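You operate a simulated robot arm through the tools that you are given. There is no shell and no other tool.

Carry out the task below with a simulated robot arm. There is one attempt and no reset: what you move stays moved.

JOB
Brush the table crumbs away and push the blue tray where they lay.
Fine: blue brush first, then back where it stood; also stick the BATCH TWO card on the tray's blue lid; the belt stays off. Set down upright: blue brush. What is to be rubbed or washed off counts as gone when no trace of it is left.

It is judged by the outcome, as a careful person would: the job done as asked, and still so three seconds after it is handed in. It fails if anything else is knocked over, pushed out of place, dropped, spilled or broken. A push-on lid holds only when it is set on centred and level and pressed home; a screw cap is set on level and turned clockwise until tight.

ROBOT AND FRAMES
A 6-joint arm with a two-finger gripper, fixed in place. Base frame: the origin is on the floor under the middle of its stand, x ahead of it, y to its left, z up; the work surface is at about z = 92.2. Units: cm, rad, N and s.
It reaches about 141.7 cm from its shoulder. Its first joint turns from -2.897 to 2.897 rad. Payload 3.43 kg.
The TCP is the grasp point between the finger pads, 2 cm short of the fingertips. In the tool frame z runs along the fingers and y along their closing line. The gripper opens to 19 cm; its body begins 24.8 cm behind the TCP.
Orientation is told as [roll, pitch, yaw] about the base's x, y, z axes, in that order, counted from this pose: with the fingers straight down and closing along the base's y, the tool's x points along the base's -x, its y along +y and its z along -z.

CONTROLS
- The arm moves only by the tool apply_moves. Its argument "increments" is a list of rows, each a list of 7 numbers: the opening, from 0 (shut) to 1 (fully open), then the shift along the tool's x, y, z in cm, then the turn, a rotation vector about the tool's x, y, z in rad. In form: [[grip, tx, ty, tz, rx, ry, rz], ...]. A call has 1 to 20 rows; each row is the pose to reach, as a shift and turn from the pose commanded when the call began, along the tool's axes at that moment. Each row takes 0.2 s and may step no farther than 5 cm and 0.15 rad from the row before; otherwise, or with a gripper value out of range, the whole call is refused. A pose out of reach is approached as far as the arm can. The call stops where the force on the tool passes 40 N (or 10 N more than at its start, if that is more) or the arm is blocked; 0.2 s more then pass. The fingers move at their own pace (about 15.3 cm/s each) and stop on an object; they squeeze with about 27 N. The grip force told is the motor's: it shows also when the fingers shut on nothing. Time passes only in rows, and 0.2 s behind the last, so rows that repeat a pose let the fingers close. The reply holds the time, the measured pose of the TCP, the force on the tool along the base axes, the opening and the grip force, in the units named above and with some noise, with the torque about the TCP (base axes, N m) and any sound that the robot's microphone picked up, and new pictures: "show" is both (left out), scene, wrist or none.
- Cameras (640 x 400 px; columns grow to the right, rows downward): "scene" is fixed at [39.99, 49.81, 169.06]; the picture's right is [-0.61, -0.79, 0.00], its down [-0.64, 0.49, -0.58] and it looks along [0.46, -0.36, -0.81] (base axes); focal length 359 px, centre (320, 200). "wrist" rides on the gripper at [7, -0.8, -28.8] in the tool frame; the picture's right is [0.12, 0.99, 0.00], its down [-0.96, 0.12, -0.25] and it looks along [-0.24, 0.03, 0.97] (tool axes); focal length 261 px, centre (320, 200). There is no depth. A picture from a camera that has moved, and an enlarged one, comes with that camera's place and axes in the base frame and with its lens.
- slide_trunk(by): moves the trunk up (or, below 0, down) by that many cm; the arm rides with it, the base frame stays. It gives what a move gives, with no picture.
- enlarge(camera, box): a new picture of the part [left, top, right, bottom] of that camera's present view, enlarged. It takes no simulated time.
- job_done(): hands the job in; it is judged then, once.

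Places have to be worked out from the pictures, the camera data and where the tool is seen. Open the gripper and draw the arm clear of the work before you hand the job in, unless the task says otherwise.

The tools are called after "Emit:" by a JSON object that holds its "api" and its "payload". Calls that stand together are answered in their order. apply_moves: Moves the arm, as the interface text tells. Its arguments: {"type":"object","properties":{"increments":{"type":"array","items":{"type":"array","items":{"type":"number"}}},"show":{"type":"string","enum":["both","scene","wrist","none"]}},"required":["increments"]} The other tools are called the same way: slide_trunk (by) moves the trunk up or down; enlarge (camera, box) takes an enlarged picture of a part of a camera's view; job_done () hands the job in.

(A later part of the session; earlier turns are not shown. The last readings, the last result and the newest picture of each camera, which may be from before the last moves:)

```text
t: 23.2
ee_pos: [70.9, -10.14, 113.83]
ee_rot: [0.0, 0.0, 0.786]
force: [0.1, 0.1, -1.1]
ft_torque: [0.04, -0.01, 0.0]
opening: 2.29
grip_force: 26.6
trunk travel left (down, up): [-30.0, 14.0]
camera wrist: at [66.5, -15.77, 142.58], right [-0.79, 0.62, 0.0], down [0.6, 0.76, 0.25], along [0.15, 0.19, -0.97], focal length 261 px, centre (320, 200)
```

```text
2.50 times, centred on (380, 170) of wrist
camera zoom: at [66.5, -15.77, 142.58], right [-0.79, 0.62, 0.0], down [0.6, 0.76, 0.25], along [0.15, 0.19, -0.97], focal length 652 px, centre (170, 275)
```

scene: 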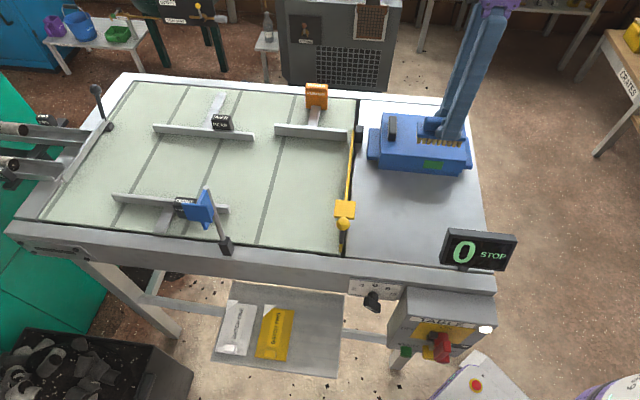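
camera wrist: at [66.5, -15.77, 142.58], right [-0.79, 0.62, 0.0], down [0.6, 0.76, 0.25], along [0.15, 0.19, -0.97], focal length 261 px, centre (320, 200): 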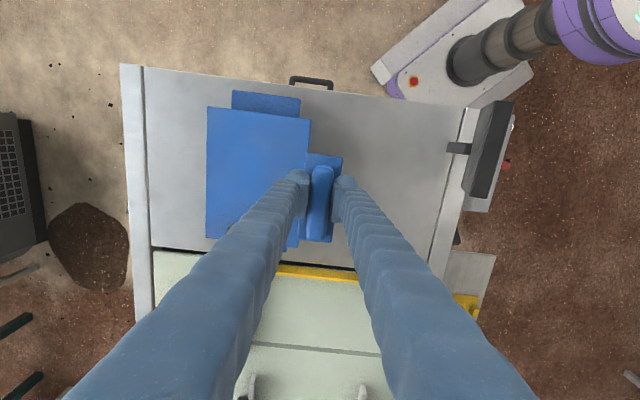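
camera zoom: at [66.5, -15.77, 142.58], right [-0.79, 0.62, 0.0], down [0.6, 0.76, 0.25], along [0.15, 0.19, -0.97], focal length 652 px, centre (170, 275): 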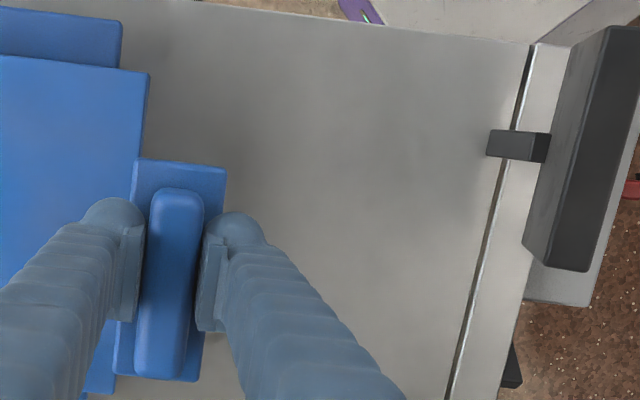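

The patch looks clean; I zoom in tightly to make sure that no faint speck remains.

Emit:
{"api": "enlarge", "payload": {"camera": "scene", "box": [395, 185, 455, 240]}}

Emit:
{"api": "enlarge", "payload": {"camera": "scene", "box": [350, 180, 420, 240]}}

Emit:
{"api": "enlarge", "payload": {"camera": "wrist", "box": [340, 120, 440, 220]}}

Emit:
{"api": "enlarge", "payload": {"camera": "scene", "box": [400, 85, 480, 165]}}

```text
7.27 times, centred on (425, 212) of scene
camera zoom: at [39.99, 49.81, 169.06], right [-0.61, -0.79, 0.0], down [-0.64, 0.49, -0.58], along [0.46, -0.36, -0.81], focal length 2608 px, centre (-444, 109)
```

zoom: 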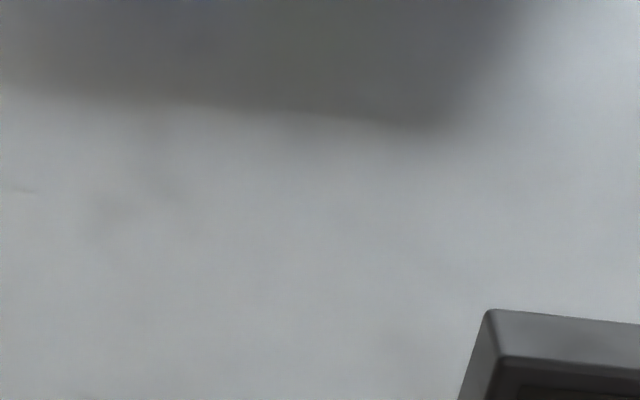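

```text
6.67 times, centred on (385, 210) of scene
camera zoom: at [39.99, 49.81, 169.06], right [-0.61, -0.79, 0.0], down [-0.64, 0.49, -0.58], along [0.46, -0.36, -0.81], focal length 2391 px, centre (-113, 133)
```

zoom: 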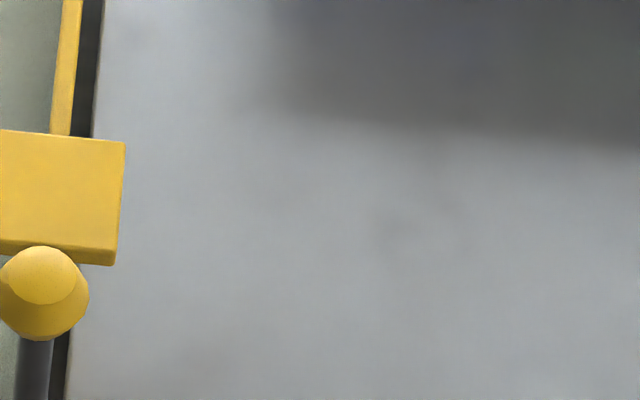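

```text
4.00 times, centred on (390, 170) of wrist
camera zoom: at [66.5, -15.77, 142.58], right [-0.79, 0.62, 0.0], down [0.6, 0.76, 0.25], along [0.15, 0.19, -0.97], focal length 1043 px, centre (40, 320)
```

zoom: 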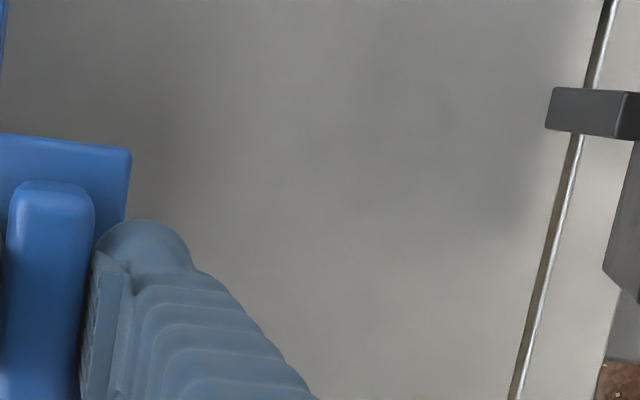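

```text
5.00 times, centred on (440, 125) of scene
camera zoom: at [39.99, 49.81, 169.06], right [-0.61, -0.79, 0.0], down [-0.64, 0.49, -0.58], along [0.46, -0.36, -0.81], focal length 1793 px, centre (-280, 575)
```

zoom: 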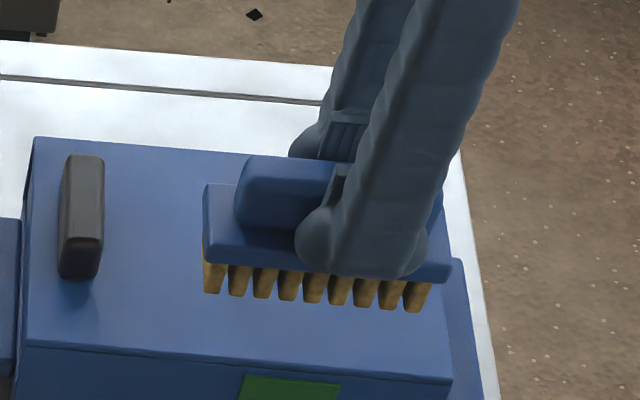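

No specks are visible, only soft table shading. To be certain no trace is left, especially at the side edges, I'll do another scrub with ±1.5 cm offsets along u. First I return to contact at v≈51.

Emit:
{"api": "apply_moves", "payload": {"increments": [[0, 1.0, 3.5, 0, 0, 0, 0], [0, 1.5, 6.5, 2, 0, 0, 0], [0, 1.5, 6.5, 6, 0, 0, 0], [0, 1.5, 6.5, 10, 0, 0, 0], [0, 1.5, 6.5, 13, 0, 0, 0], [0, 1.5, 6.5, 15, 0, 0, 0], [0, 1.5, 6.5, 15.8, 0, 0, 0], [0, 1.5, 6.5, 16.0, 0, 0, 0], [0, 1.5, 6.5, 16.2, 0, 0, 0]], "show": "none"}}

```text
t: 25.2
ee_pos: [64.95, -6.01, 97.58]
ee_rot: [0.0, 0.0, 0.785]
force: [-0.6, 1.0, 11.1]
ft_torque: [-0.09, 0.19, 0.01]
opening: 2.27
grip_force: 27.0
trunk travel left (down, up): [-30.0, 14.0]
```

Contact at z≈97.6 with 11 N. I sweep forward at u≈41.7, shift +3 cm in u, and sweep back.

Emit:
{"api": "apply_moves", "payload": {"increments": [[0, 0, 1.2, 0.01, 0, 0, 0], [0, 0, 2.4, 0.02, 0, 0, 0], [0, 0, 3.6, 0.04, 0, 0, 0], [0, 0, 4.8, 0.05, 0, 0, 0], [0, 0, 6, 0.07, 0, 0, 0], [0, 0, 7.2, 0.08, 0, 0, 0], [0, 0, 8.4, 0.1, 0, 0, 0], [0, 0, 9.5, 0.1, 0, 0, 0], [0, -1, 9.5, 0.1, 0, 0, 0], [0, -2, 9.5, 0.1, 0, 0, 0], [0, -3, 9.5, 0.1, 0, 0, 0], [0, -3.5, 8.4, 0.08, 0, 0, 0], [0, -3.5, 7.2, 0.06, 0, 0, 0], [0, -3.5, 6, 0.05, 0, 0, 0], [0, -3.5, 4.8, 0.03, 0, 0, 0], [0, -3.5, 3.6, 0.02, 0, 0, 0], [0, -3.5, 2.4, 0.0, 0, 0, 0], [0, -3.5, 1.2, 0, 0, 0, 0], [0, -3.5, 0, 0, 0, 0, 0], [0, -3.5, -0.5, 0, 0, 0, 0]]}}

```text
t: 29.4
ee_pos: [67.98, -4.02, 97.54]
ee_rot: [0.0, 0.001, 0.786]
force: [-2.6, 3.1, 14.1]
ft_torque: [0.12, -0.06, -0.02]
opening: 2.29
grip_force: 27.0
trunk travel left (down, up): [-30.0, 14.0]
camera wrist: at [63.48, -9.58, 126.33], right [-0.79, 0.62, 0.0], down [0.6, 0.76, 0.25], along [0.15, 0.19, -0.97], focal length 261 px, centre (320, 200)
```

scene: 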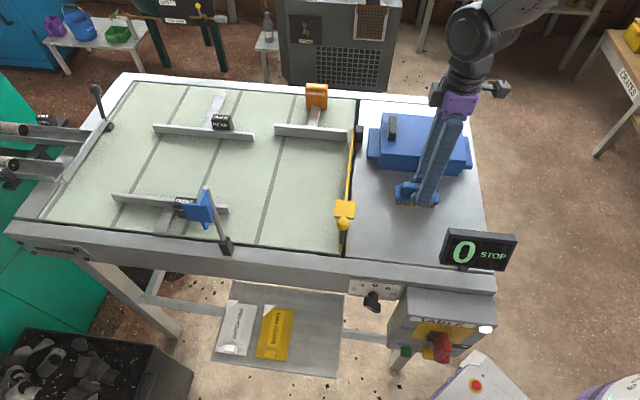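
wrist: 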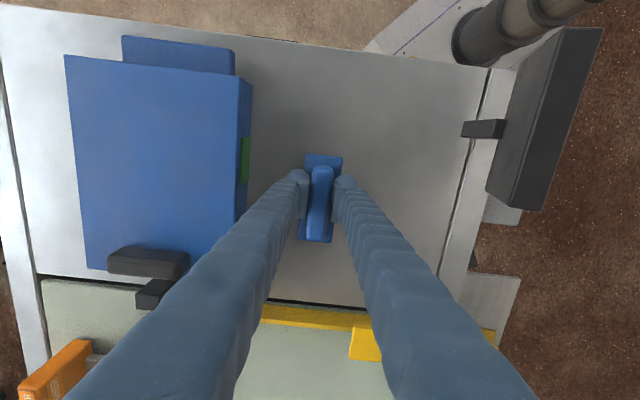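

Contact held. One more round: forward here, shift to the middle, and back.

Emit:
{"api": "apply_moves", "payload": {"increments": [[0, 0, 1.2, 0.01, 0, 0, 0], [0, 0, 2.4, 0.02, 0, 0, 0], [0, 0, 3.6, 0.04, 0, 0, 0], [0, 0, 4.8, 0.05, 0, 0, 0], [0, 0, 6, 0.07, 0, 0, 0], [0, 0, 7.2, 0.08, 0, 0, 0], [0, 0, 8.4, 0.1, 0, 0, 0], [0, 0, 9.6, 0.1, 0, 0, 0], [0, 0, 10.3, 0.1, 0, 0, 0], [0, 1, 10.3, 0.1, 0, 0, 0], [0, 2, 10.3, 0.1, 0, 0, 0], [0, 2, 9, 0.08, 0, 0, 0], [0, 2, 7.8, 0.06, 0, 0, 0], [0, 2, 6.6, 0.05, 0, 0, 0], [0, 2, 5.4, 0.03, 0, 0, 0], [0, 2, 4.2, 0.02, 0, 0, 0], [0, 2, 3, 0.0, 0, 0, 0], [0, 2, 1.8, 0, 0, 0, 0], [0, 2, 0.6, 0, 0, 0, 0], [0, 2, 0, 0, 0, 0, 0]]}}

Emit:
{"api": "enlarge", "payload": {"camera": "scene", "box": [395, 185, 455, 240]}}

Emit:
{"api": "enlarge", "payload": {"camera": "wrist", "box": [330, 90, 470, 210]}}

```text
t: 31.6
ee_pos: [60.24, 3.07, 97.57]
ee_rot: [-0.003, -0.002, 0.786]
force: [-4.1, -2.4, 10.3]
ft_torque: [-0.2, 0.29, -0.06]
opening: 2.3
grip_force: 27.0
trunk travel left (down, up): [-30.0, 14.0]
stopped in row 10: the force on the tool passed its limit at 42 N (the readings are from after the stop); the commanded pose is now the measured one
camera wrist: at [55.82, -2.53, 126.31], right [-0.79, 0.62, 0.0], down [0.6, 0.76, 0.25], along [0.15, 0.2, -0.97], focal length 261 px, centre (320, 200)
```

scene: 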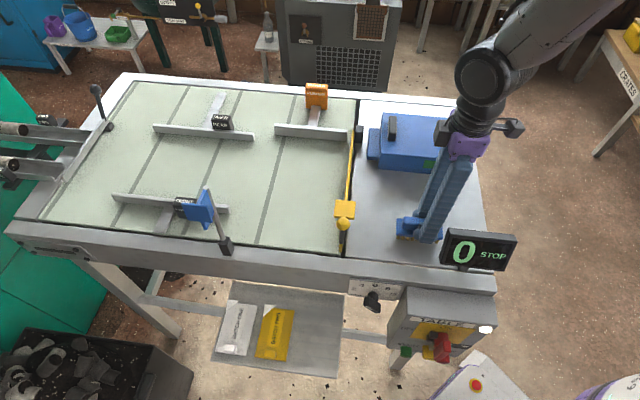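
wrist: 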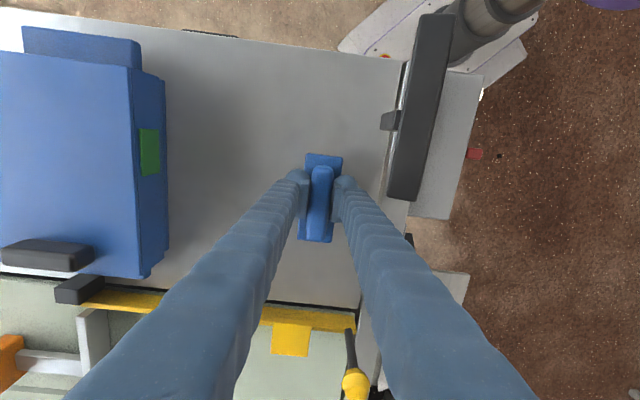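

```text
7.27 times, centred on (425, 212) of scene
camera zoom: at [39.99, 49.81, 169.06], right [-0.61, -0.79, 0.0], down [-0.64, 0.49, -0.58], along [0.46, -0.36, -0.81], focal length 2608 px, centre (-444, 109)
```

zoom: 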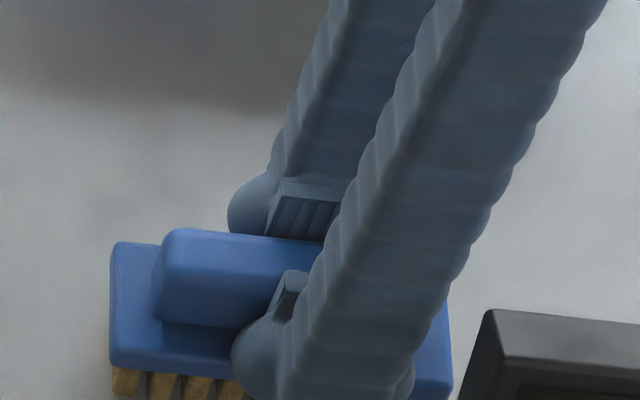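

```text
3.33 times, centred on (400, 150) of wrist
camera zoom: at [55.82, -2.53, 126.31], right [-0.79, 0.62, 0.0], down [0.6, 0.76, 0.25], along [0.15, 0.2, -0.97], focal length 869 px, centre (53, 367)
```

zoom: 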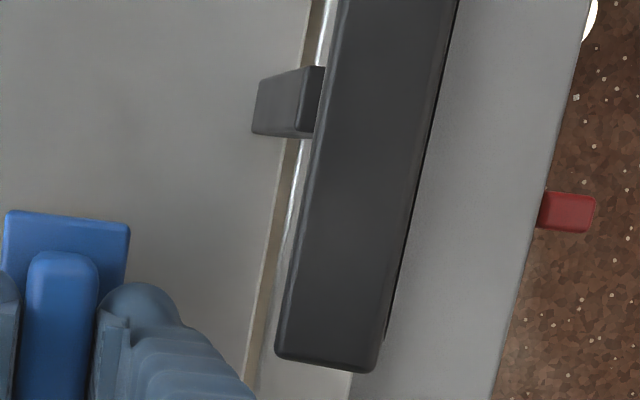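

The stop was only the pressing force at the direction change; nothing was hit and the display is unmoved. The patch has been scrubbed several times, so I lift and carry the brush back toward its original spot, and check the cleaned area on the way.

Emit:
{"api": "apply_moves", "payload": {"increments": [[0, 0, 0, -4, 0, 0, 0], [0, 0, 0, -8, 0, 0, 0], [0, 0, 0, -12, 0, 0, 0], [0, 0, 0, -16, 0, 0, 0], [0, 0.5, -4.5, -16, 0, 0, 0], [0, 1, -9, -16, 0, 0, 0], [0, 1.5, -13.5, -16, 0, 0, 0], [0, 2, -18, -16, 0, 0, 0], [0, 2.5, -22.5, -16, 0, 0, 0], [0, 3, -27, -16, 0, 0, 0], [0, 3.5, -31.5, -16, 0, 0, 0], [0, 4, -36, -16, 0, 0, 0], [0, 4.8, -40.5, -16, 0, 0, 0], [0, 5.4, -44.5, -16, 0, 0, 0], [0, 5.58, -46.17, -16, 0, 0, 0], [0, 5.58, -46.17, -16, 0, 0, 0]]}}

Emit:
{"api": "enlarge", "payload": {"camera": "scene", "box": [385, 175, 485, 255]}}

Emit:
{"api": "enlarge", "payload": {"camera": "wrist", "box": [260, 90, 640, 330]}}

```text
t: 35.0
ee_pos: [89.15, -33.61, 113.62]
ee_rot: [0.0, -0.001, 0.785]
force: [1.0, 0.3, -1.2]
ft_torque: [-0.01, 0.01, 0.02]
opening: 2.3
grip_force: 26.6
trunk travel left (down, up): [-30.0, 14.0]
camera wrist: at [84.57, -39.25, 142.37], right [-0.79, 0.62, 0.0], down [0.6, 0.76, 0.25], along [0.15, 0.2, -0.97], focal length 261 px, centre (320, 200)
```

scene: 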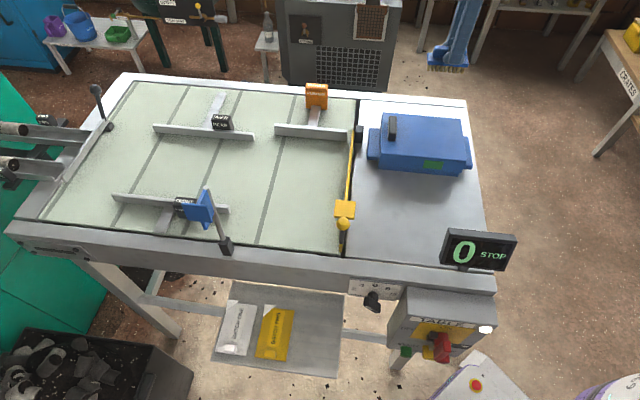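
wrist: 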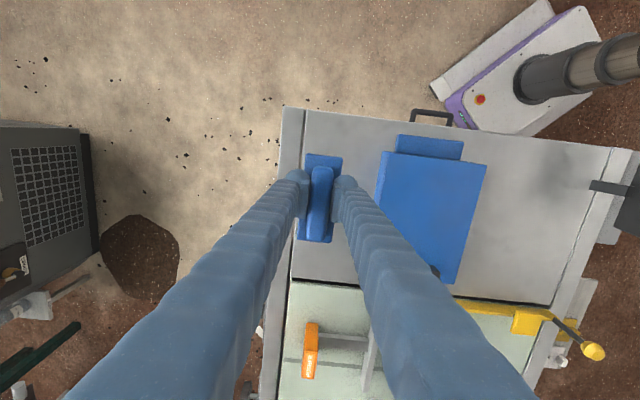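

```text
5.00 times, centred on (435, 215) of scene
camera zoom: at [39.99, 49.81, 169.06], right [-0.61, -0.79, 0.0], down [-0.64, 0.49, -0.58], along [0.46, -0.36, -0.81], focal length 1793 px, centre (-255, 125)
```

zoom: 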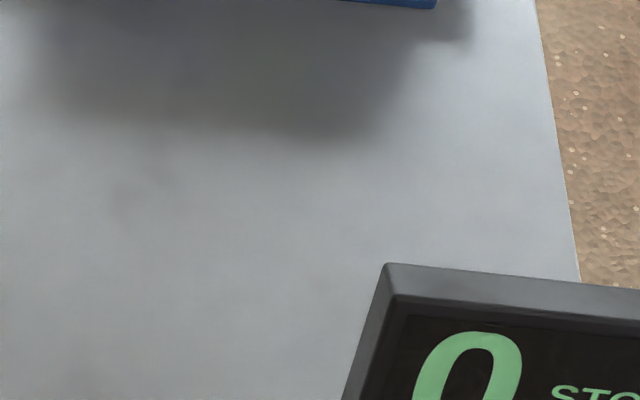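

```text
1.67 times, centred on (450, 210) of wrist
camera zoom: at [84.57, -39.25, 142.37], right [-0.79, 0.62, 0.0], down [0.6, 0.76, 0.25], along [0.15, 0.2, -0.97], focal length 434 px, centre (103, 183)
```

zoom: 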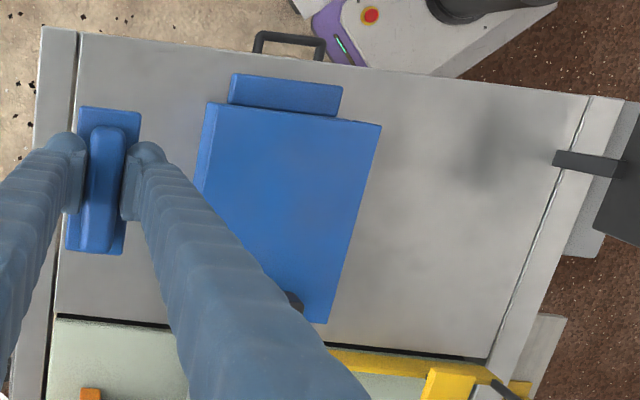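

The table patch is clean. I'm over the brush's original spot; I correct by ~0.1 cm and set it down with slow final steps.

Emit:
{"api": "apply_moves", "payload": {"increments": [[0, -0.09, 0.12, 4, 0, 0, 0], [0, -0.09, 0.12, 8, 0, 0, 0], [0, -0.09, 0.12, 12, 0, 0, 0], [0, -0.09, 0.12, 14, 0, 0, 0], [0, -0.09, 0.12, 15.2, 0, 0, 0], [0, -0.09, 0.12, 15.7, 0, 0, 0], [0, -0.09, 0.12, 15.9, 0, 0, 0], [0, -0.09, 0.12, 15.9, 0, 0, 0]]}}

```text
t: 36.8
ee_pos: [89.15, -33.25, 97.6]
ee_rot: [0.0, -0.003, 0.786]
force: [0.2, -0.8, -0.5]
ft_torque: [0.01, -0.01, 0.0]
opening: 2.25
grip_force: 26.9
trunk travel left (down, up): [-30.0, 14.0]
camera wrist: at [84.63, -38.91, 126.36], right [-0.79, 0.62, 0.0], down [0.6, 0.76, 0.25], along [0.15, 0.2, -0.97], focal length 261 px, centre (320, 200)
```

scene: 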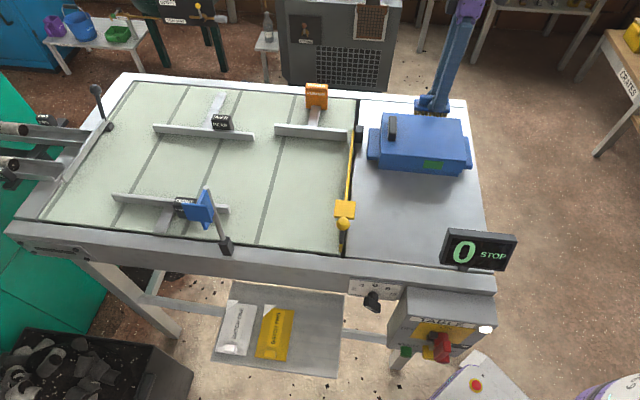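
wrist: 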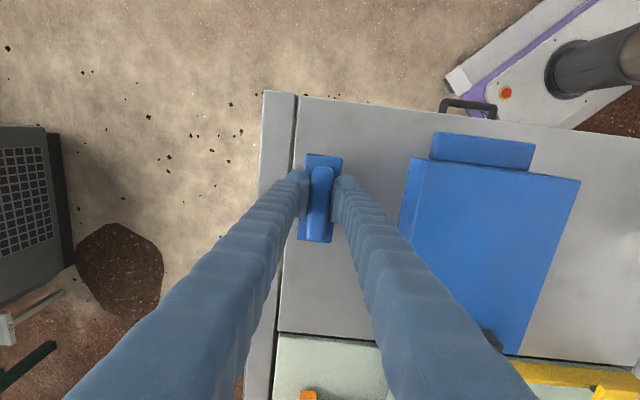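

Within 0.2 cm of the original spot and no contact yet. I correct the rest and lower 0.15 cm to find contact.

Emit:
{"api": "apply_moves", "payload": {"increments": [[0, 0.19, -0.08, 0.05, 0, 0, 0], [0, 0.19, -0.08, 0.15, 0, 0, 0], [0, 0.19, -0.08, 0.15, 0, 0, 0]], "show": "none"}}

```text
t: 37.6
ee_pos: [89.17, -33.47, 97.59]
ee_rot: [-0.004, -0.004, 0.786]
force: [4.3, 1.1, 14.4]
ft_torque: [-0.01, 0.14, 0.0]
opening: 2.29
grip_force: 27.2
trunk travel left (down, up): [-30.0, 14.0]
```

Contact made (14 N). I relieve the pressure a little and open the fingers part way to release the brush.

Emit:
{"api": "apply_moves", "payload": {"increments": [[0, 0, 0, -0.1, 0, 0, 0], [0.2, 0, 0, -0.1, 0, 0, 0], [0.4, 0, 0, -0.1, 0, 0, 0], [0.4, 0, 0, -0.1, 0, 0, 0], [0.4, 0, 0, -4, 0, 0, 0], [0.4, 0, 0, -9, 0, 0, 0], [0.4, 0, 0, -13.5, 0, 0, 0], [0.4, 0, 0, -13.5, 0, 0, 0]]}}

Emit:
{"api": "enlarge", "payload": {"camera": "scene", "box": [395, 85, 465, 145]}}

Emit:
{"api": "enlarge", "payload": {"camera": "wrist", "box": [260, 120, 400, 220]}}

```text
t: 39.4
ee_pos: [89.35, -33.88, 111.11]
ee_rot: [0.0, -0.001, 0.785]
force: [-0.8, -0.4, 0.3]
ft_torque: [0.03, 0.02, -0.02]
opening: 7.62
grip_force: 0.2
trunk travel left (down, up): [-30.0, 14.0]
camera wrist: at [84.85, -39.49, 139.92], right [-0.79, 0.62, 0.0], down [0.6, 0.76, 0.25], along [0.15, 0.2, -0.97], focal length 261 px, centre (320, 200)
```

scene: 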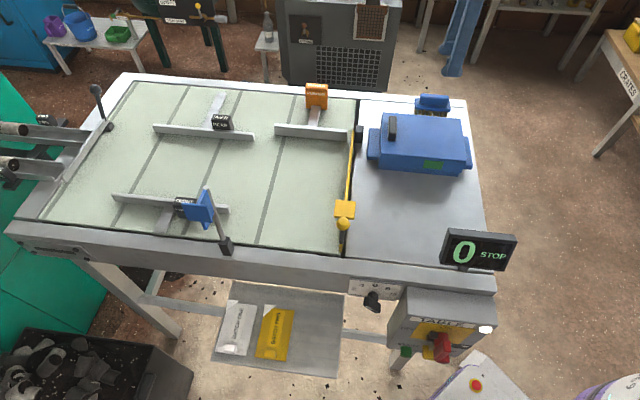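
wrist: 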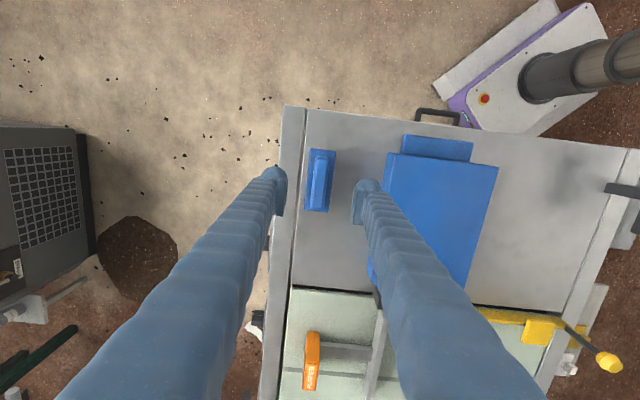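

```text
6.67 times, centred on (430, 115) of scene
camera zoom: at [39.99, 49.81, 169.06], right [-0.61, -0.79, 0.0], down [-0.64, 0.49, -0.58], along [0.46, -0.36, -0.81], focal length 2391 px, centre (-413, 767)
```

zoom: 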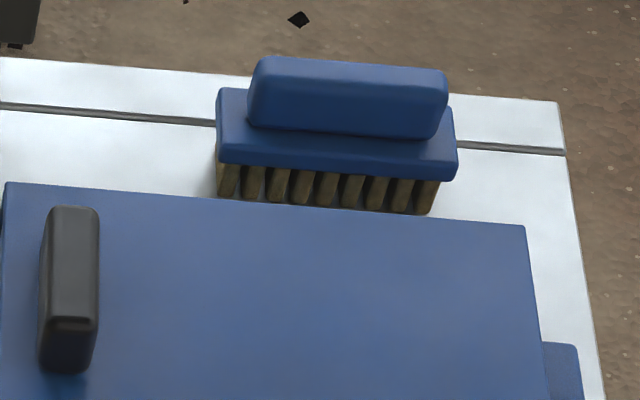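

```text
4.00 times, centred on (330, 170) of wrist
camera zoom: at [84.85, -39.49, 139.92], right [-0.79, 0.62, 0.0], down [0.6, 0.76, 0.25], along [0.15, 0.2, -0.97], focal length 1043 px, centre (280, 320)
```

zoom: 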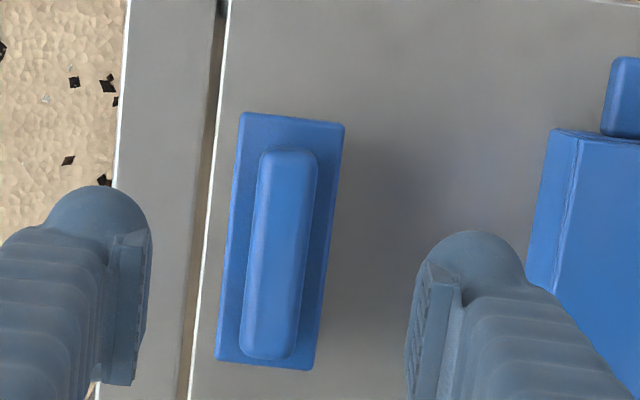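

The brush stands upright at its old place (about half a cm off). Now I study the tray's shape before pushing it, particularly how the lid and body meet.

Emit:
{"api": "enlarge", "payload": {"camera": "scene", "box": [360, 130, 480, 185]}}

Emit:
{"api": "enlarge", "payload": {"camera": "scene", "box": [360, 140, 420, 185]}}

Emit:
{"api": "enlarge", "payload": {"camera": "wrist", "box": [360, 120, 520, 220]}}

Emit:
{"api": "enlarge", "payload": {"camera": "scene", "box": [430, 130, 480, 180]}}

```text
5.33 times, centred on (420, 158) of scene
camera zoom: at [39.99, 49.81, 169.06], right [-0.61, -0.79, 0.0], down [-0.64, 0.49, -0.58], along [0.46, -0.36, -0.81], focal length 1913 px, centre (-213, 427)
```

zoom: 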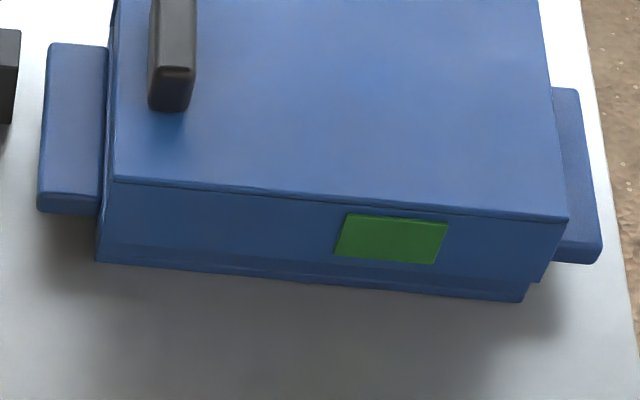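

```text
8.89 times, centred on (390, 162) of scene
camera zoom: at [39.99, 49.81, 169.06], right [-0.61, -0.79, 0.0], down [-0.64, 0.49, -0.58], along [0.46, -0.36, -0.81], focal length 3188 px, centre (-302, 533)
```

zoom: 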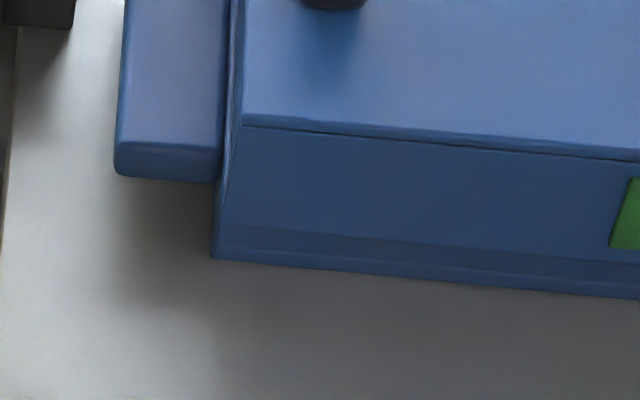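

```text
4.00 times, centred on (440, 170) of wrist
camera zoom: at [84.85, -39.49, 139.92], right [-0.79, 0.62, 0.0], down [0.6, 0.76, 0.25], along [0.15, 0.2, -0.97], focal length 1043 px, centre (-160, 320)
```

zoom: 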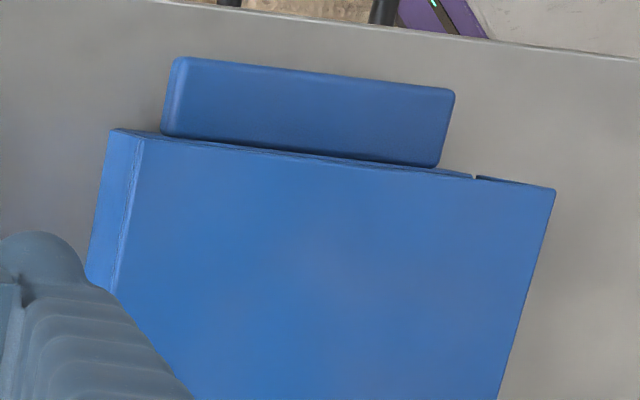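

```text
8.00 times, centred on (455, 155) of scene
camera zoom: at [39.99, 49.81, 169.06], right [-0.61, -0.79, 0.0], down [-0.64, 0.49, -0.58], along [0.46, -0.36, -0.81], focal length 2869 px, centre (-760, 560)
```

zoom: 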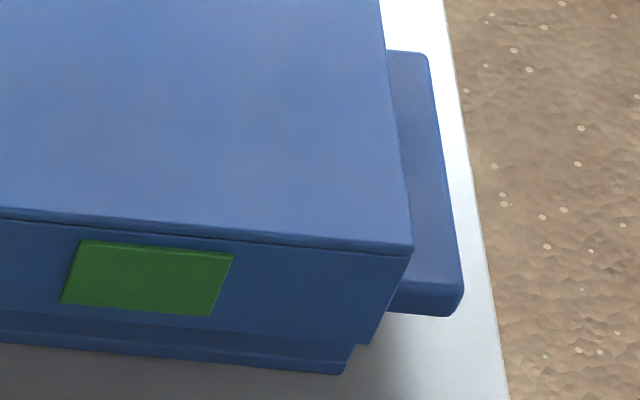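

The lid is flush with the tray body, so a straight push with vertical fingers on the back face is fine. I turn the gripper by -90° so the two fingers spread along the tray's long side (10 cm apart) and hover behind the tray (u 44.7, v 80), between tray and brush.

Emit:
{"api": "apply_moves", "payload": {"increments": [[0.45, -0.5, 0.7, 0, 0, 0, 0.145], [0.5, -1, 1.4, 0, 0, 0, 0.29], [0.55, -1.5, 2.1, 0, 0, 0, 0.435], [0.55, -2, 2.8, 0, 0, 0, 0.58], [0.55, -2.5, 3.5, 0, 0, 0, 0.725], [0.55, -3, 4.2, 0, 0, 0, 0.87], [0.55, -3.5, 4.9, 0, 0, 0, 1.015], [0.55, -4, 5.6, 0, 0, 0, 1.16], [0.55, -4.5, 6.3, 0, 0, 0, 1.305], [0.55, -5, 6.7, 0, 0, 0, 1.45], [0.55, -5.6, 7.1, 0, 0, 0, 1.571], [0.55, -5.6, 7.1, 0, 0, 0, 1.571]]}}

```text
t: 42.0
ee_pos: [87.97, -24.39, 110.92]
ee_rot: [0.002, -0.001, -0.787]
force: [0.0, 0.7, -0.9]
ft_torque: [-0.04, -0.03, -0.03]
opening: 10.45
grip_force: 0.1
trunk travel left (down, up): [-30.0, 14.0]
camera wrist: at [82.18, -20.05, 139.65], right [0.62, 0.79, 0.0], down [0.76, -0.6, 0.25], along [0.2, -0.15, -0.97], focal length 261 px, centre (320, 200)
```

scene: 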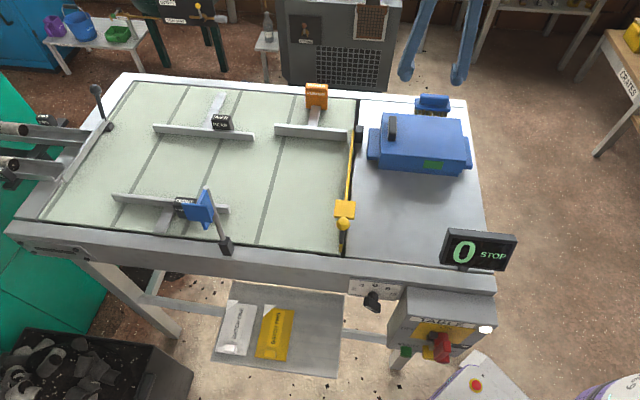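
wrist: 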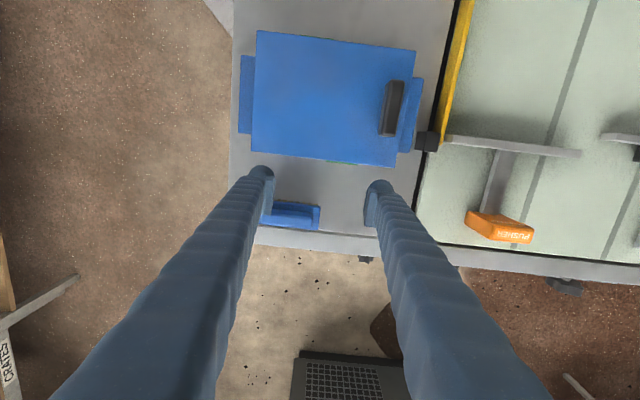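

Emit:
{"api": "enlarge", "payload": {"camera": "wrist", "box": [230, 20, 450, 240]}}

Emit:
{"api": "enlarge", "payload": {"camera": "wrist", "box": [240, 130, 420, 240]}}

```text
1.82 times, centred on (340, 130) of wrist
camera zoom: at [82.18, -20.05, 139.65], right [0.62, 0.79, 0.0], down [0.76, -0.6, 0.25], along [0.2, -0.15, -0.97], focal length 474 px, centre (284, 327)
```

zoom: 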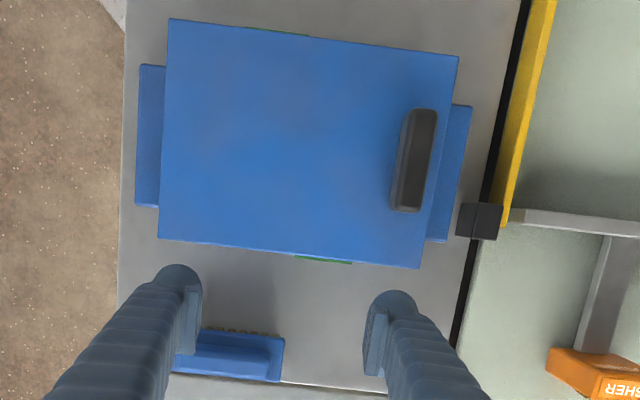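

```text
3.56 times, centred on (330, 185) of wrist
camera zoom: at [82.18, -20.05, 139.65], right [0.62, 0.79, 0.0], down [0.76, -0.6, 0.25], along [0.2, -0.15, -0.97], focal length 927 px, centre (284, 253)
```

zoom: 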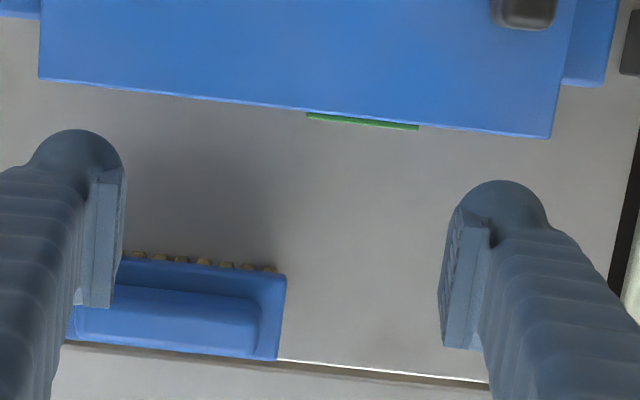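

Tray back edge is at v≈75.9, fingers at v≈79.4 (radius ~1.5), brush front at v≈84.9: there is room. I descend straight so the fingertips are 2 cm above the table.

Emit:
{"api": "apply_moves", "payload": {"increments": [[0.55, 0, 0, 4, 0, 0, 0], [0.55, 0, 0, 8, 0, 0, 0], [0.55, 0, 0, 11, 0, 0, 0], [0.55, 0, 0, 13, 0, 0, 0], [0.55, 0, 0, 14.4, 0, 0, 0], [0.55, 0, 0, 14.4, 0, 0, 0]]}}

```text
t: 43.4
ee_pos: [88.14, -24.55, 96.81]
ee_rot: [0.002, -0.002, -0.785]
force: [0.0, -1.0, 0.4]
ft_torque: [0.01, 0.0, -0.02]
opening: 10.43
grip_force: 0.0
trunk travel left (down, up): [-30.0, 14.0]
camera wrist: at [82.47, -20.2, 125.49], right [0.62, 0.79, 0.0], down [0.76, -0.6, 0.25], along [0.2, -0.15, -0.97], focal length 261 px, centre (320, 200)
```

scene: 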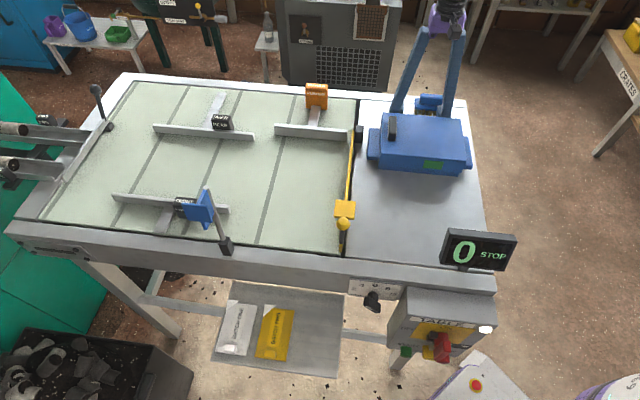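
wrist: 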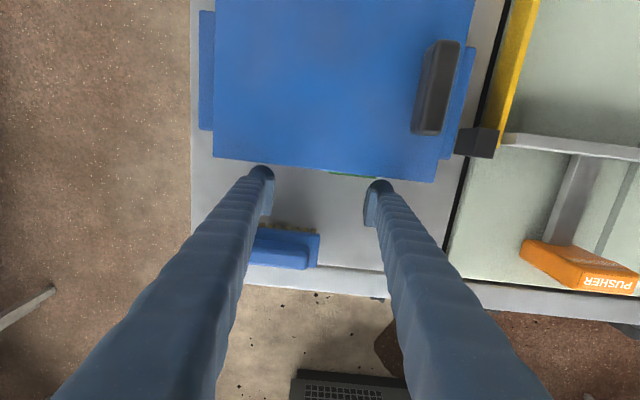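

Clear on all sides. I push along -v: first about 2 cm to contact, then a few cm to see how the tray moves.

Emit:
{"api": "apply_moves", "payload": {"increments": [[0.55, 0.8, 0, 0, 0, 0, 0], [0.55, 1.5, 0, 0, 0, 0, 0], [0.55, 2.0, 0, 0, 0, 0, 0], [0.55, 2.5, 0, 0, 0, 0, 0], [0.55, 3, 0, 0, 0, 0, 0], [0.55, 3.6, 0, 0, 0, 0, 0], [0.55, 4.2, 0, 0, 0, 0, 0], [0.55, 4.8, 0, 0, 0, 0, 0], [0.55, 5.4, 0, 0, 0, 0, 0], [0.55, 6, 0, 0, 0, 0, 0]]}}

```text
t: 45.6
ee_pos: [83.67, -20.4, 96.66]
ee_rot: [0.002, 0.0, -0.784]
force: [0.7, -0.4, 1.0]
ft_torque: [0.0, 0.01, 0.0]
opening: 10.47
grip_force: 0.2
trunk travel left (down, up): [-30.0, 14.0]
camera wrist: at [78.02, -16.03, 125.32], right [0.62, 0.79, 0.0], down [0.76, -0.6, 0.25], along [0.2, -0.15, -0.97], focal length 261 px, centre (320, 200)
```

scene: 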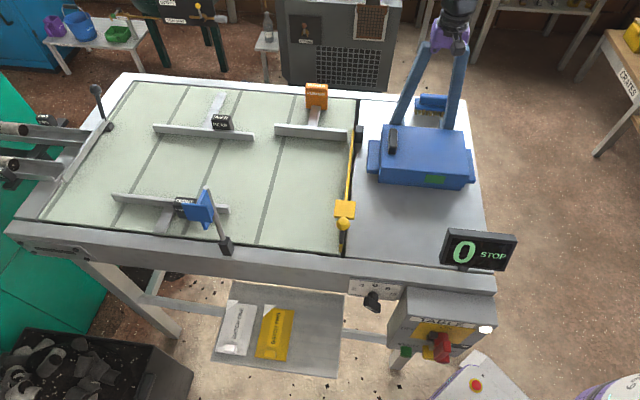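
wrist: 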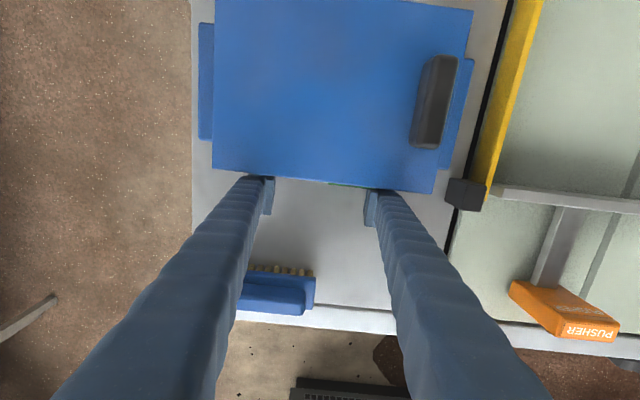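

The tray slides smoothly and straight (no rotation). I keep pushing 15 cm more.

Emit:
{"api": "apply_moves", "payload": {"increments": [[0.55, 0.8, 0, 0, 0, 0, 0], [0.55, 1.6, 0, 0, 0, 0, 0], [0.55, 2.4, 0, 0, 0, 0, 0], [0.55, 3.2, 0, 0, 0, 0, 0], [0.55, 4.0, 0, 0, 0, 0, 0], [0.55, 4.8, 0, 0, 0, 0, 0], [0.55, 5.6, 0, 0, 0, 0, 0], [0.55, 6.4, 0, 0, 0, 0, 0], [0.55, 7.2, 0, 0, 0, 0, 0], [0.55, 8.0, 0, 0, 0, 0, 0], [0.55, 8.8, 0, 0, 0, 0, 0], [0.55, 9.6, 0, 0, 0, 0, 0], [0.55, 10.4, 0, 0, 0, 0, 0], [0.55, 11.2, 0, 0, 0, 0, 0], [0.55, 12.0, 0, 0, 0, 0, 0], [0.55, 12.8, 0, 0, 0, 0, 0], [0.55, 13.6, 0, 0, 0, 0, 0], [0.55, 14.4, 0, 0, 0, 0, 0], [0.55, 15, 0, 0, 0, 0, 0]]}}

Emit:
{"api": "enlarge", "payload": {"camera": "scene", "box": [340, 140, 530, 290]}}

Emit:
{"api": "enlarge", "payload": {"camera": "wrist", "box": [190, 0, 510, 220]}}

```text
t: 49.6
ee_pos: [72.99, -9.76, 96.54]
ee_rot: [0.002, 0.0, -0.785]
force: [-0.5, -0.4, -0.9]
ft_torque: [0.0, 0.0, -0.01]
opening: 10.43
grip_force: 0.0
trunk travel left (down, up): [-30.0, 14.0]
camera wrist: at [67.32, -5.34, 125.3], right [0.62, 0.79, 0.0], down [0.76, -0.6, 0.25], along [0.2, -0.15, -0.97], focal length 261 px, centre (320, 200)
```

scene: 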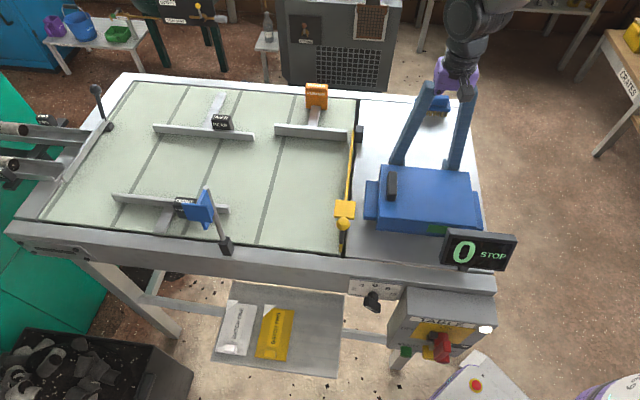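
wrist: 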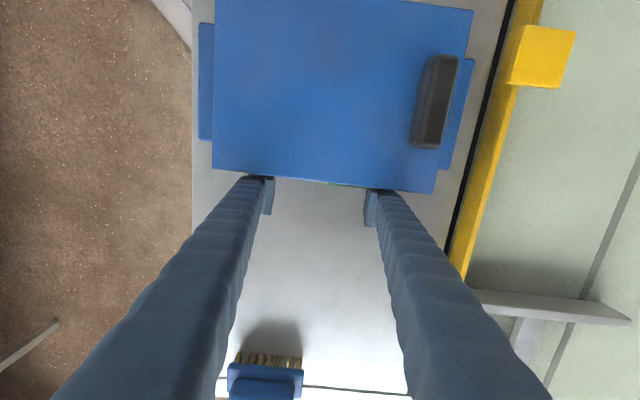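

```text
2.67 times, centred on (435, 215) of scene
camera zoom: at [39.99, 49.81, 169.06], right [-0.61, -0.79, 0.0], down [-0.64, 0.49, -0.58], along [0.46, -0.36, -0.81], focal length 956 px, centre (13, 160)
```

zoom: 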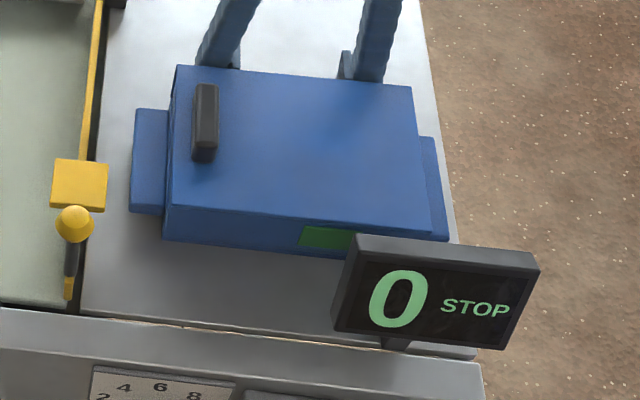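

```text
1.82 times, centred on (350, 110) of wrist
camera zoom: at [67.32, -5.34, 125.3], right [0.62, 0.79, 0.0], down [0.76, -0.6, 0.25], along [0.2, -0.15, -0.97], focal length 474 px, centre (266, 364)
```

zoom: 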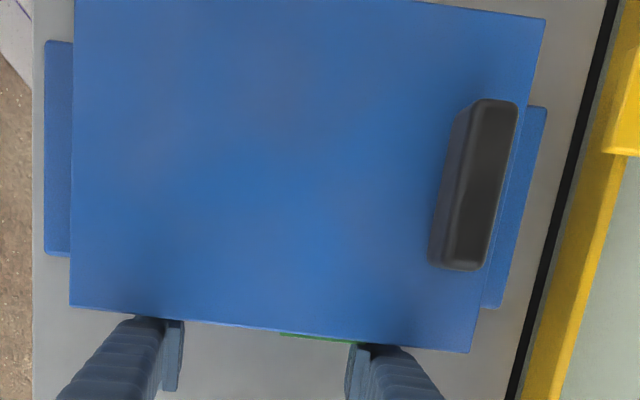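

The back edge is now at v≈55.8 (tray centre v≈47.7), crumbs' centre was v≈45.4. I push 2 cm further, leaving about 2 cm to the display, then back off.

Emit:
{"api": "apply_moves", "payload": {"increments": [[0.55, 0.5, 0, 0, 0, 0, 0], [0.55, 1.0, 0, 0, 0, 0, 0], [0.55, 1.5, 0, 0, 0, 0, 0], [0.55, 2.0, 0, 0, 0, 0, 0], [0.55, 2.1, 0, 0, 0, 0, 0]]}}

Emit:
{"api": "enlarge", "payload": {"camera": "scene", "box": [340, 140, 530, 290]}}

Emit:
{"api": "enlarge", "payload": {"camera": "wrist", "box": [190, 0, 510, 220]}}

```text
t: 50.8
ee_pos: [71.65, -8.2, 96.5]
ee_rot: [0.003, -0.003, -0.784]
force: [0.5, -1.7, 1.0]
ft_torque: [-0.01, -0.01, 0.0]
opening: 10.45
grip_force: 0.3
trunk travel left (down, up): [-30.0, 14.0]
camera wrist: at [65.95, -3.92, 125.37], right [0.62, 0.79, 0.0], down [0.76, -0.6, 0.25], along [0.2, -0.15, -0.97], focal length 261 px, centre (320, 200)
```

scene: 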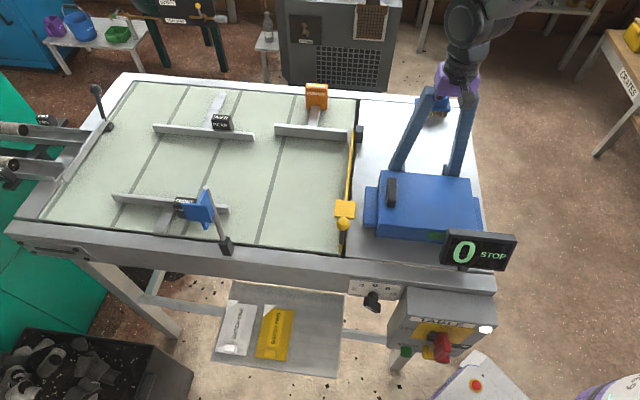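
wrist: 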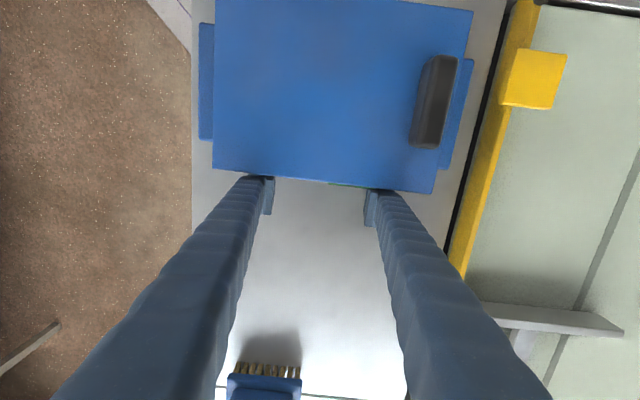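

```text
2.67 times, centred on (435, 215) of scene
camera zoom: at [39.99, 49.81, 169.06], right [-0.61, -0.79, 0.0], down [-0.64, 0.49, -0.58], along [0.46, -0.36, -0.81], focal length 956 px, centre (13, 160)
```

zoom: 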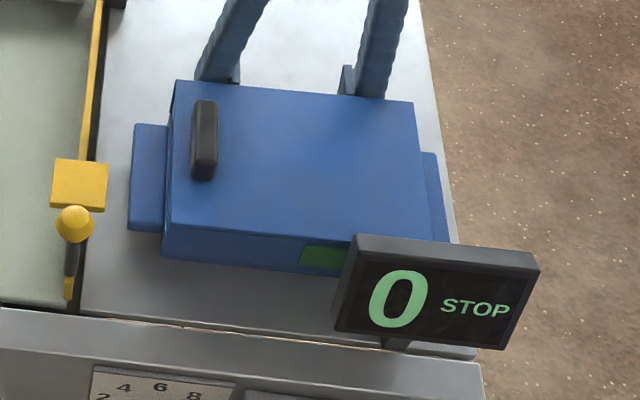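

```text
1.82 times, centred on (350, 110) of wrist
camera zoom: at [65.95, -3.92, 125.37], right [0.62, 0.79, 0.0], down [0.76, -0.6, 0.25], along [0.2, -0.15, -0.97], focal length 474 px, centre (266, 364)
```

zoom: 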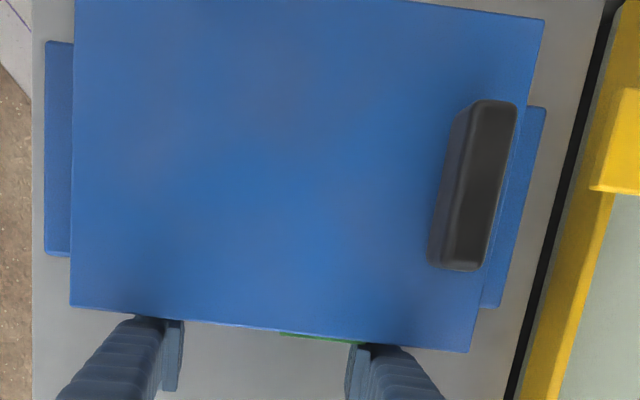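

The tray centre is now at about (u 44.6, v 45.75), over where the crumbs lay, straight and clear of the display. I back off 2 cm and lift clear.

Emit:
{"api": "apply_moves", "payload": {"increments": [[0.55, -1, 0, 0, 0, 0, 0], [0.55, -2, 0, 0, 0, 0, 0], [0.55, -2.2, 0, -4, 0, 0, 0], [0.55, -2.2, 0, -8, 0, 0, 0], [0.55, -2.2, 0, -12, 0, 0, 0], [0.55, -2.2, 0, -16, 0, 0, 0], [0.55, -2.2, 0, -18, 0, 0, 0]]}}

Emit:
{"api": "enlarge", "payload": {"camera": "scene", "box": [340, 140, 530, 290]}}

```text
t: 52.4
ee_pos: [73.13, -9.78, 114.82]
ee_rot: [0.003, -0.001, -0.786]
force: [-0.2, 0.4, -0.2]
ft_torque: [0.0, -0.02, -0.01]
opening: 10.47
grip_force: 0.1
trunk travel left (down, up): [-30.0, 14.0]
camera wrist: at [67.47, -5.44, 143.46], right [0.62, 0.79, 0.0], down [0.76, -0.6, 0.25], along [0.2, -0.15, -0.97], focal length 261 px, centre (320, 200)
```

scene: 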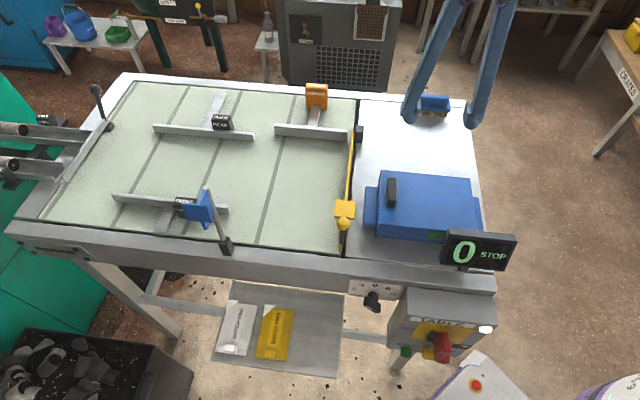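
wrist: 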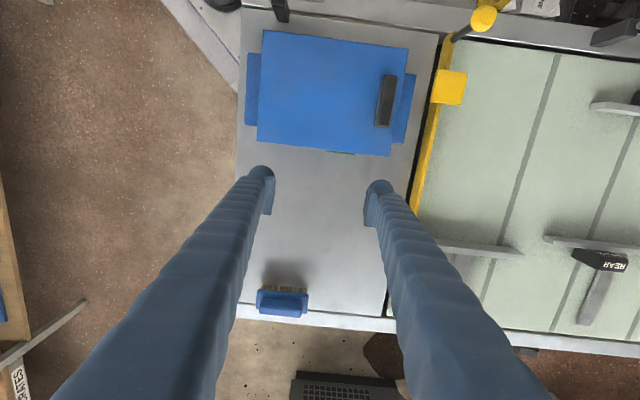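

```text
2.67 times, centred on (435, 215) of scene
camera zoom: at [39.99, 49.81, 169.06], right [-0.61, -0.79, 0.0], down [-0.64, 0.49, -0.58], along [0.46, -0.36, -0.81], focal length 956 px, centre (13, 160)
```

zoom: 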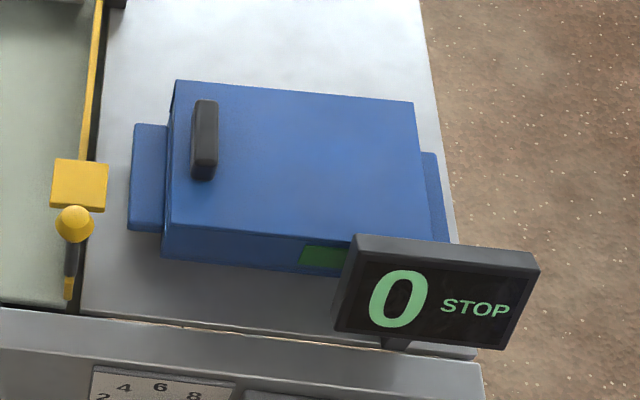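

The tray stays in place. Next the card: I place it at u 73.7–80.9, v 10–22.3, z≈80, with its grip tab at about (62.4, 46.6). I travel at safe height to a point above the tab.

Emit:
{"api": "apply_moves", "payload": {"increments": [[0.5, 3.6, 2.5, 0, 0, 0, 0], [0.4, 7.2, 5, 0, 0, 0, 0], [0.3, 10.9, 7.5, 0, 0, 0, 0], [0.25, 14.5, 10, 0, 0, 0, 0], [0.25, 18.2, 12.5, 0, 0, 0, 0], [0.25, 21.8, 15, 0, 0, 0, 0], [0.25, 25.5, 17.5, 0, 0, 0, 0], [0.25, 29.1, 20, 0, 0, 0, 0], [0.25, 32.8, 22.5, 0, 0, 0, 0], [0.25, 36.4, 25, 0, 0, 0, 0], [0.25, 40.1, 27.5, 0, 0, 0, 0], [0.25, 43.7, 30, 0, 0, 0, 0], [0.25, 47, 32.3, 0, 0, 0, 0], [0.25, 47, 32.3, 0, 0, 0, 0]]}}

```text
t: 55.4
ee_pos: [63.02, 46.51, 114.87]
ee_rot: [0.002, -0.001, -0.784]
force: [0.1, 0.4, 0.4]
ft_torque: [-0.04, -0.01, 0.02]
opening: 4.79
grip_force: 0.1
trunk travel left (down, up): [-30.0, 14.0]
camera wrist: at [57.24, 50.84, 143.62], right [0.62, 0.79, 0.0], down [0.76, -0.6, 0.25], along [0.2, -0.15, -0.97], focal length 261 px, centre (320, 200)
```

scene: 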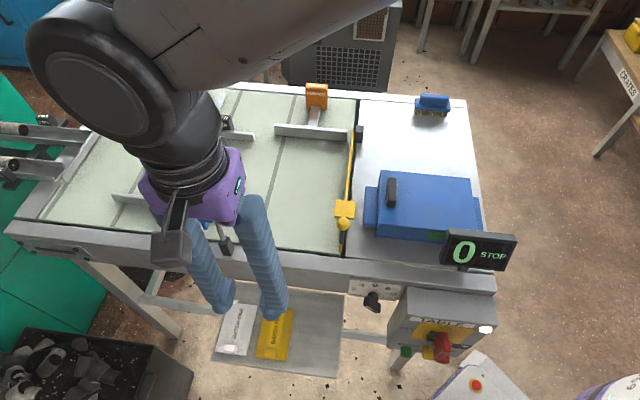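
wrist: 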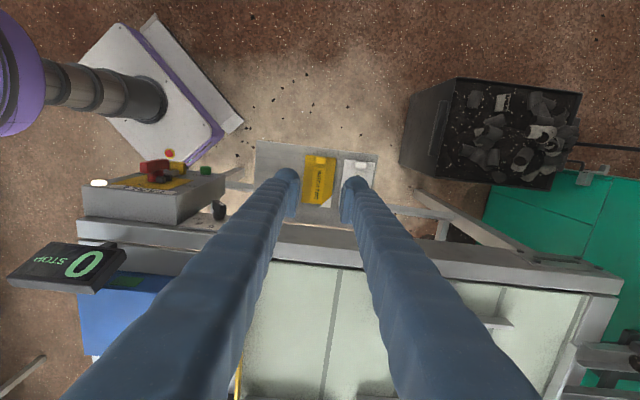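

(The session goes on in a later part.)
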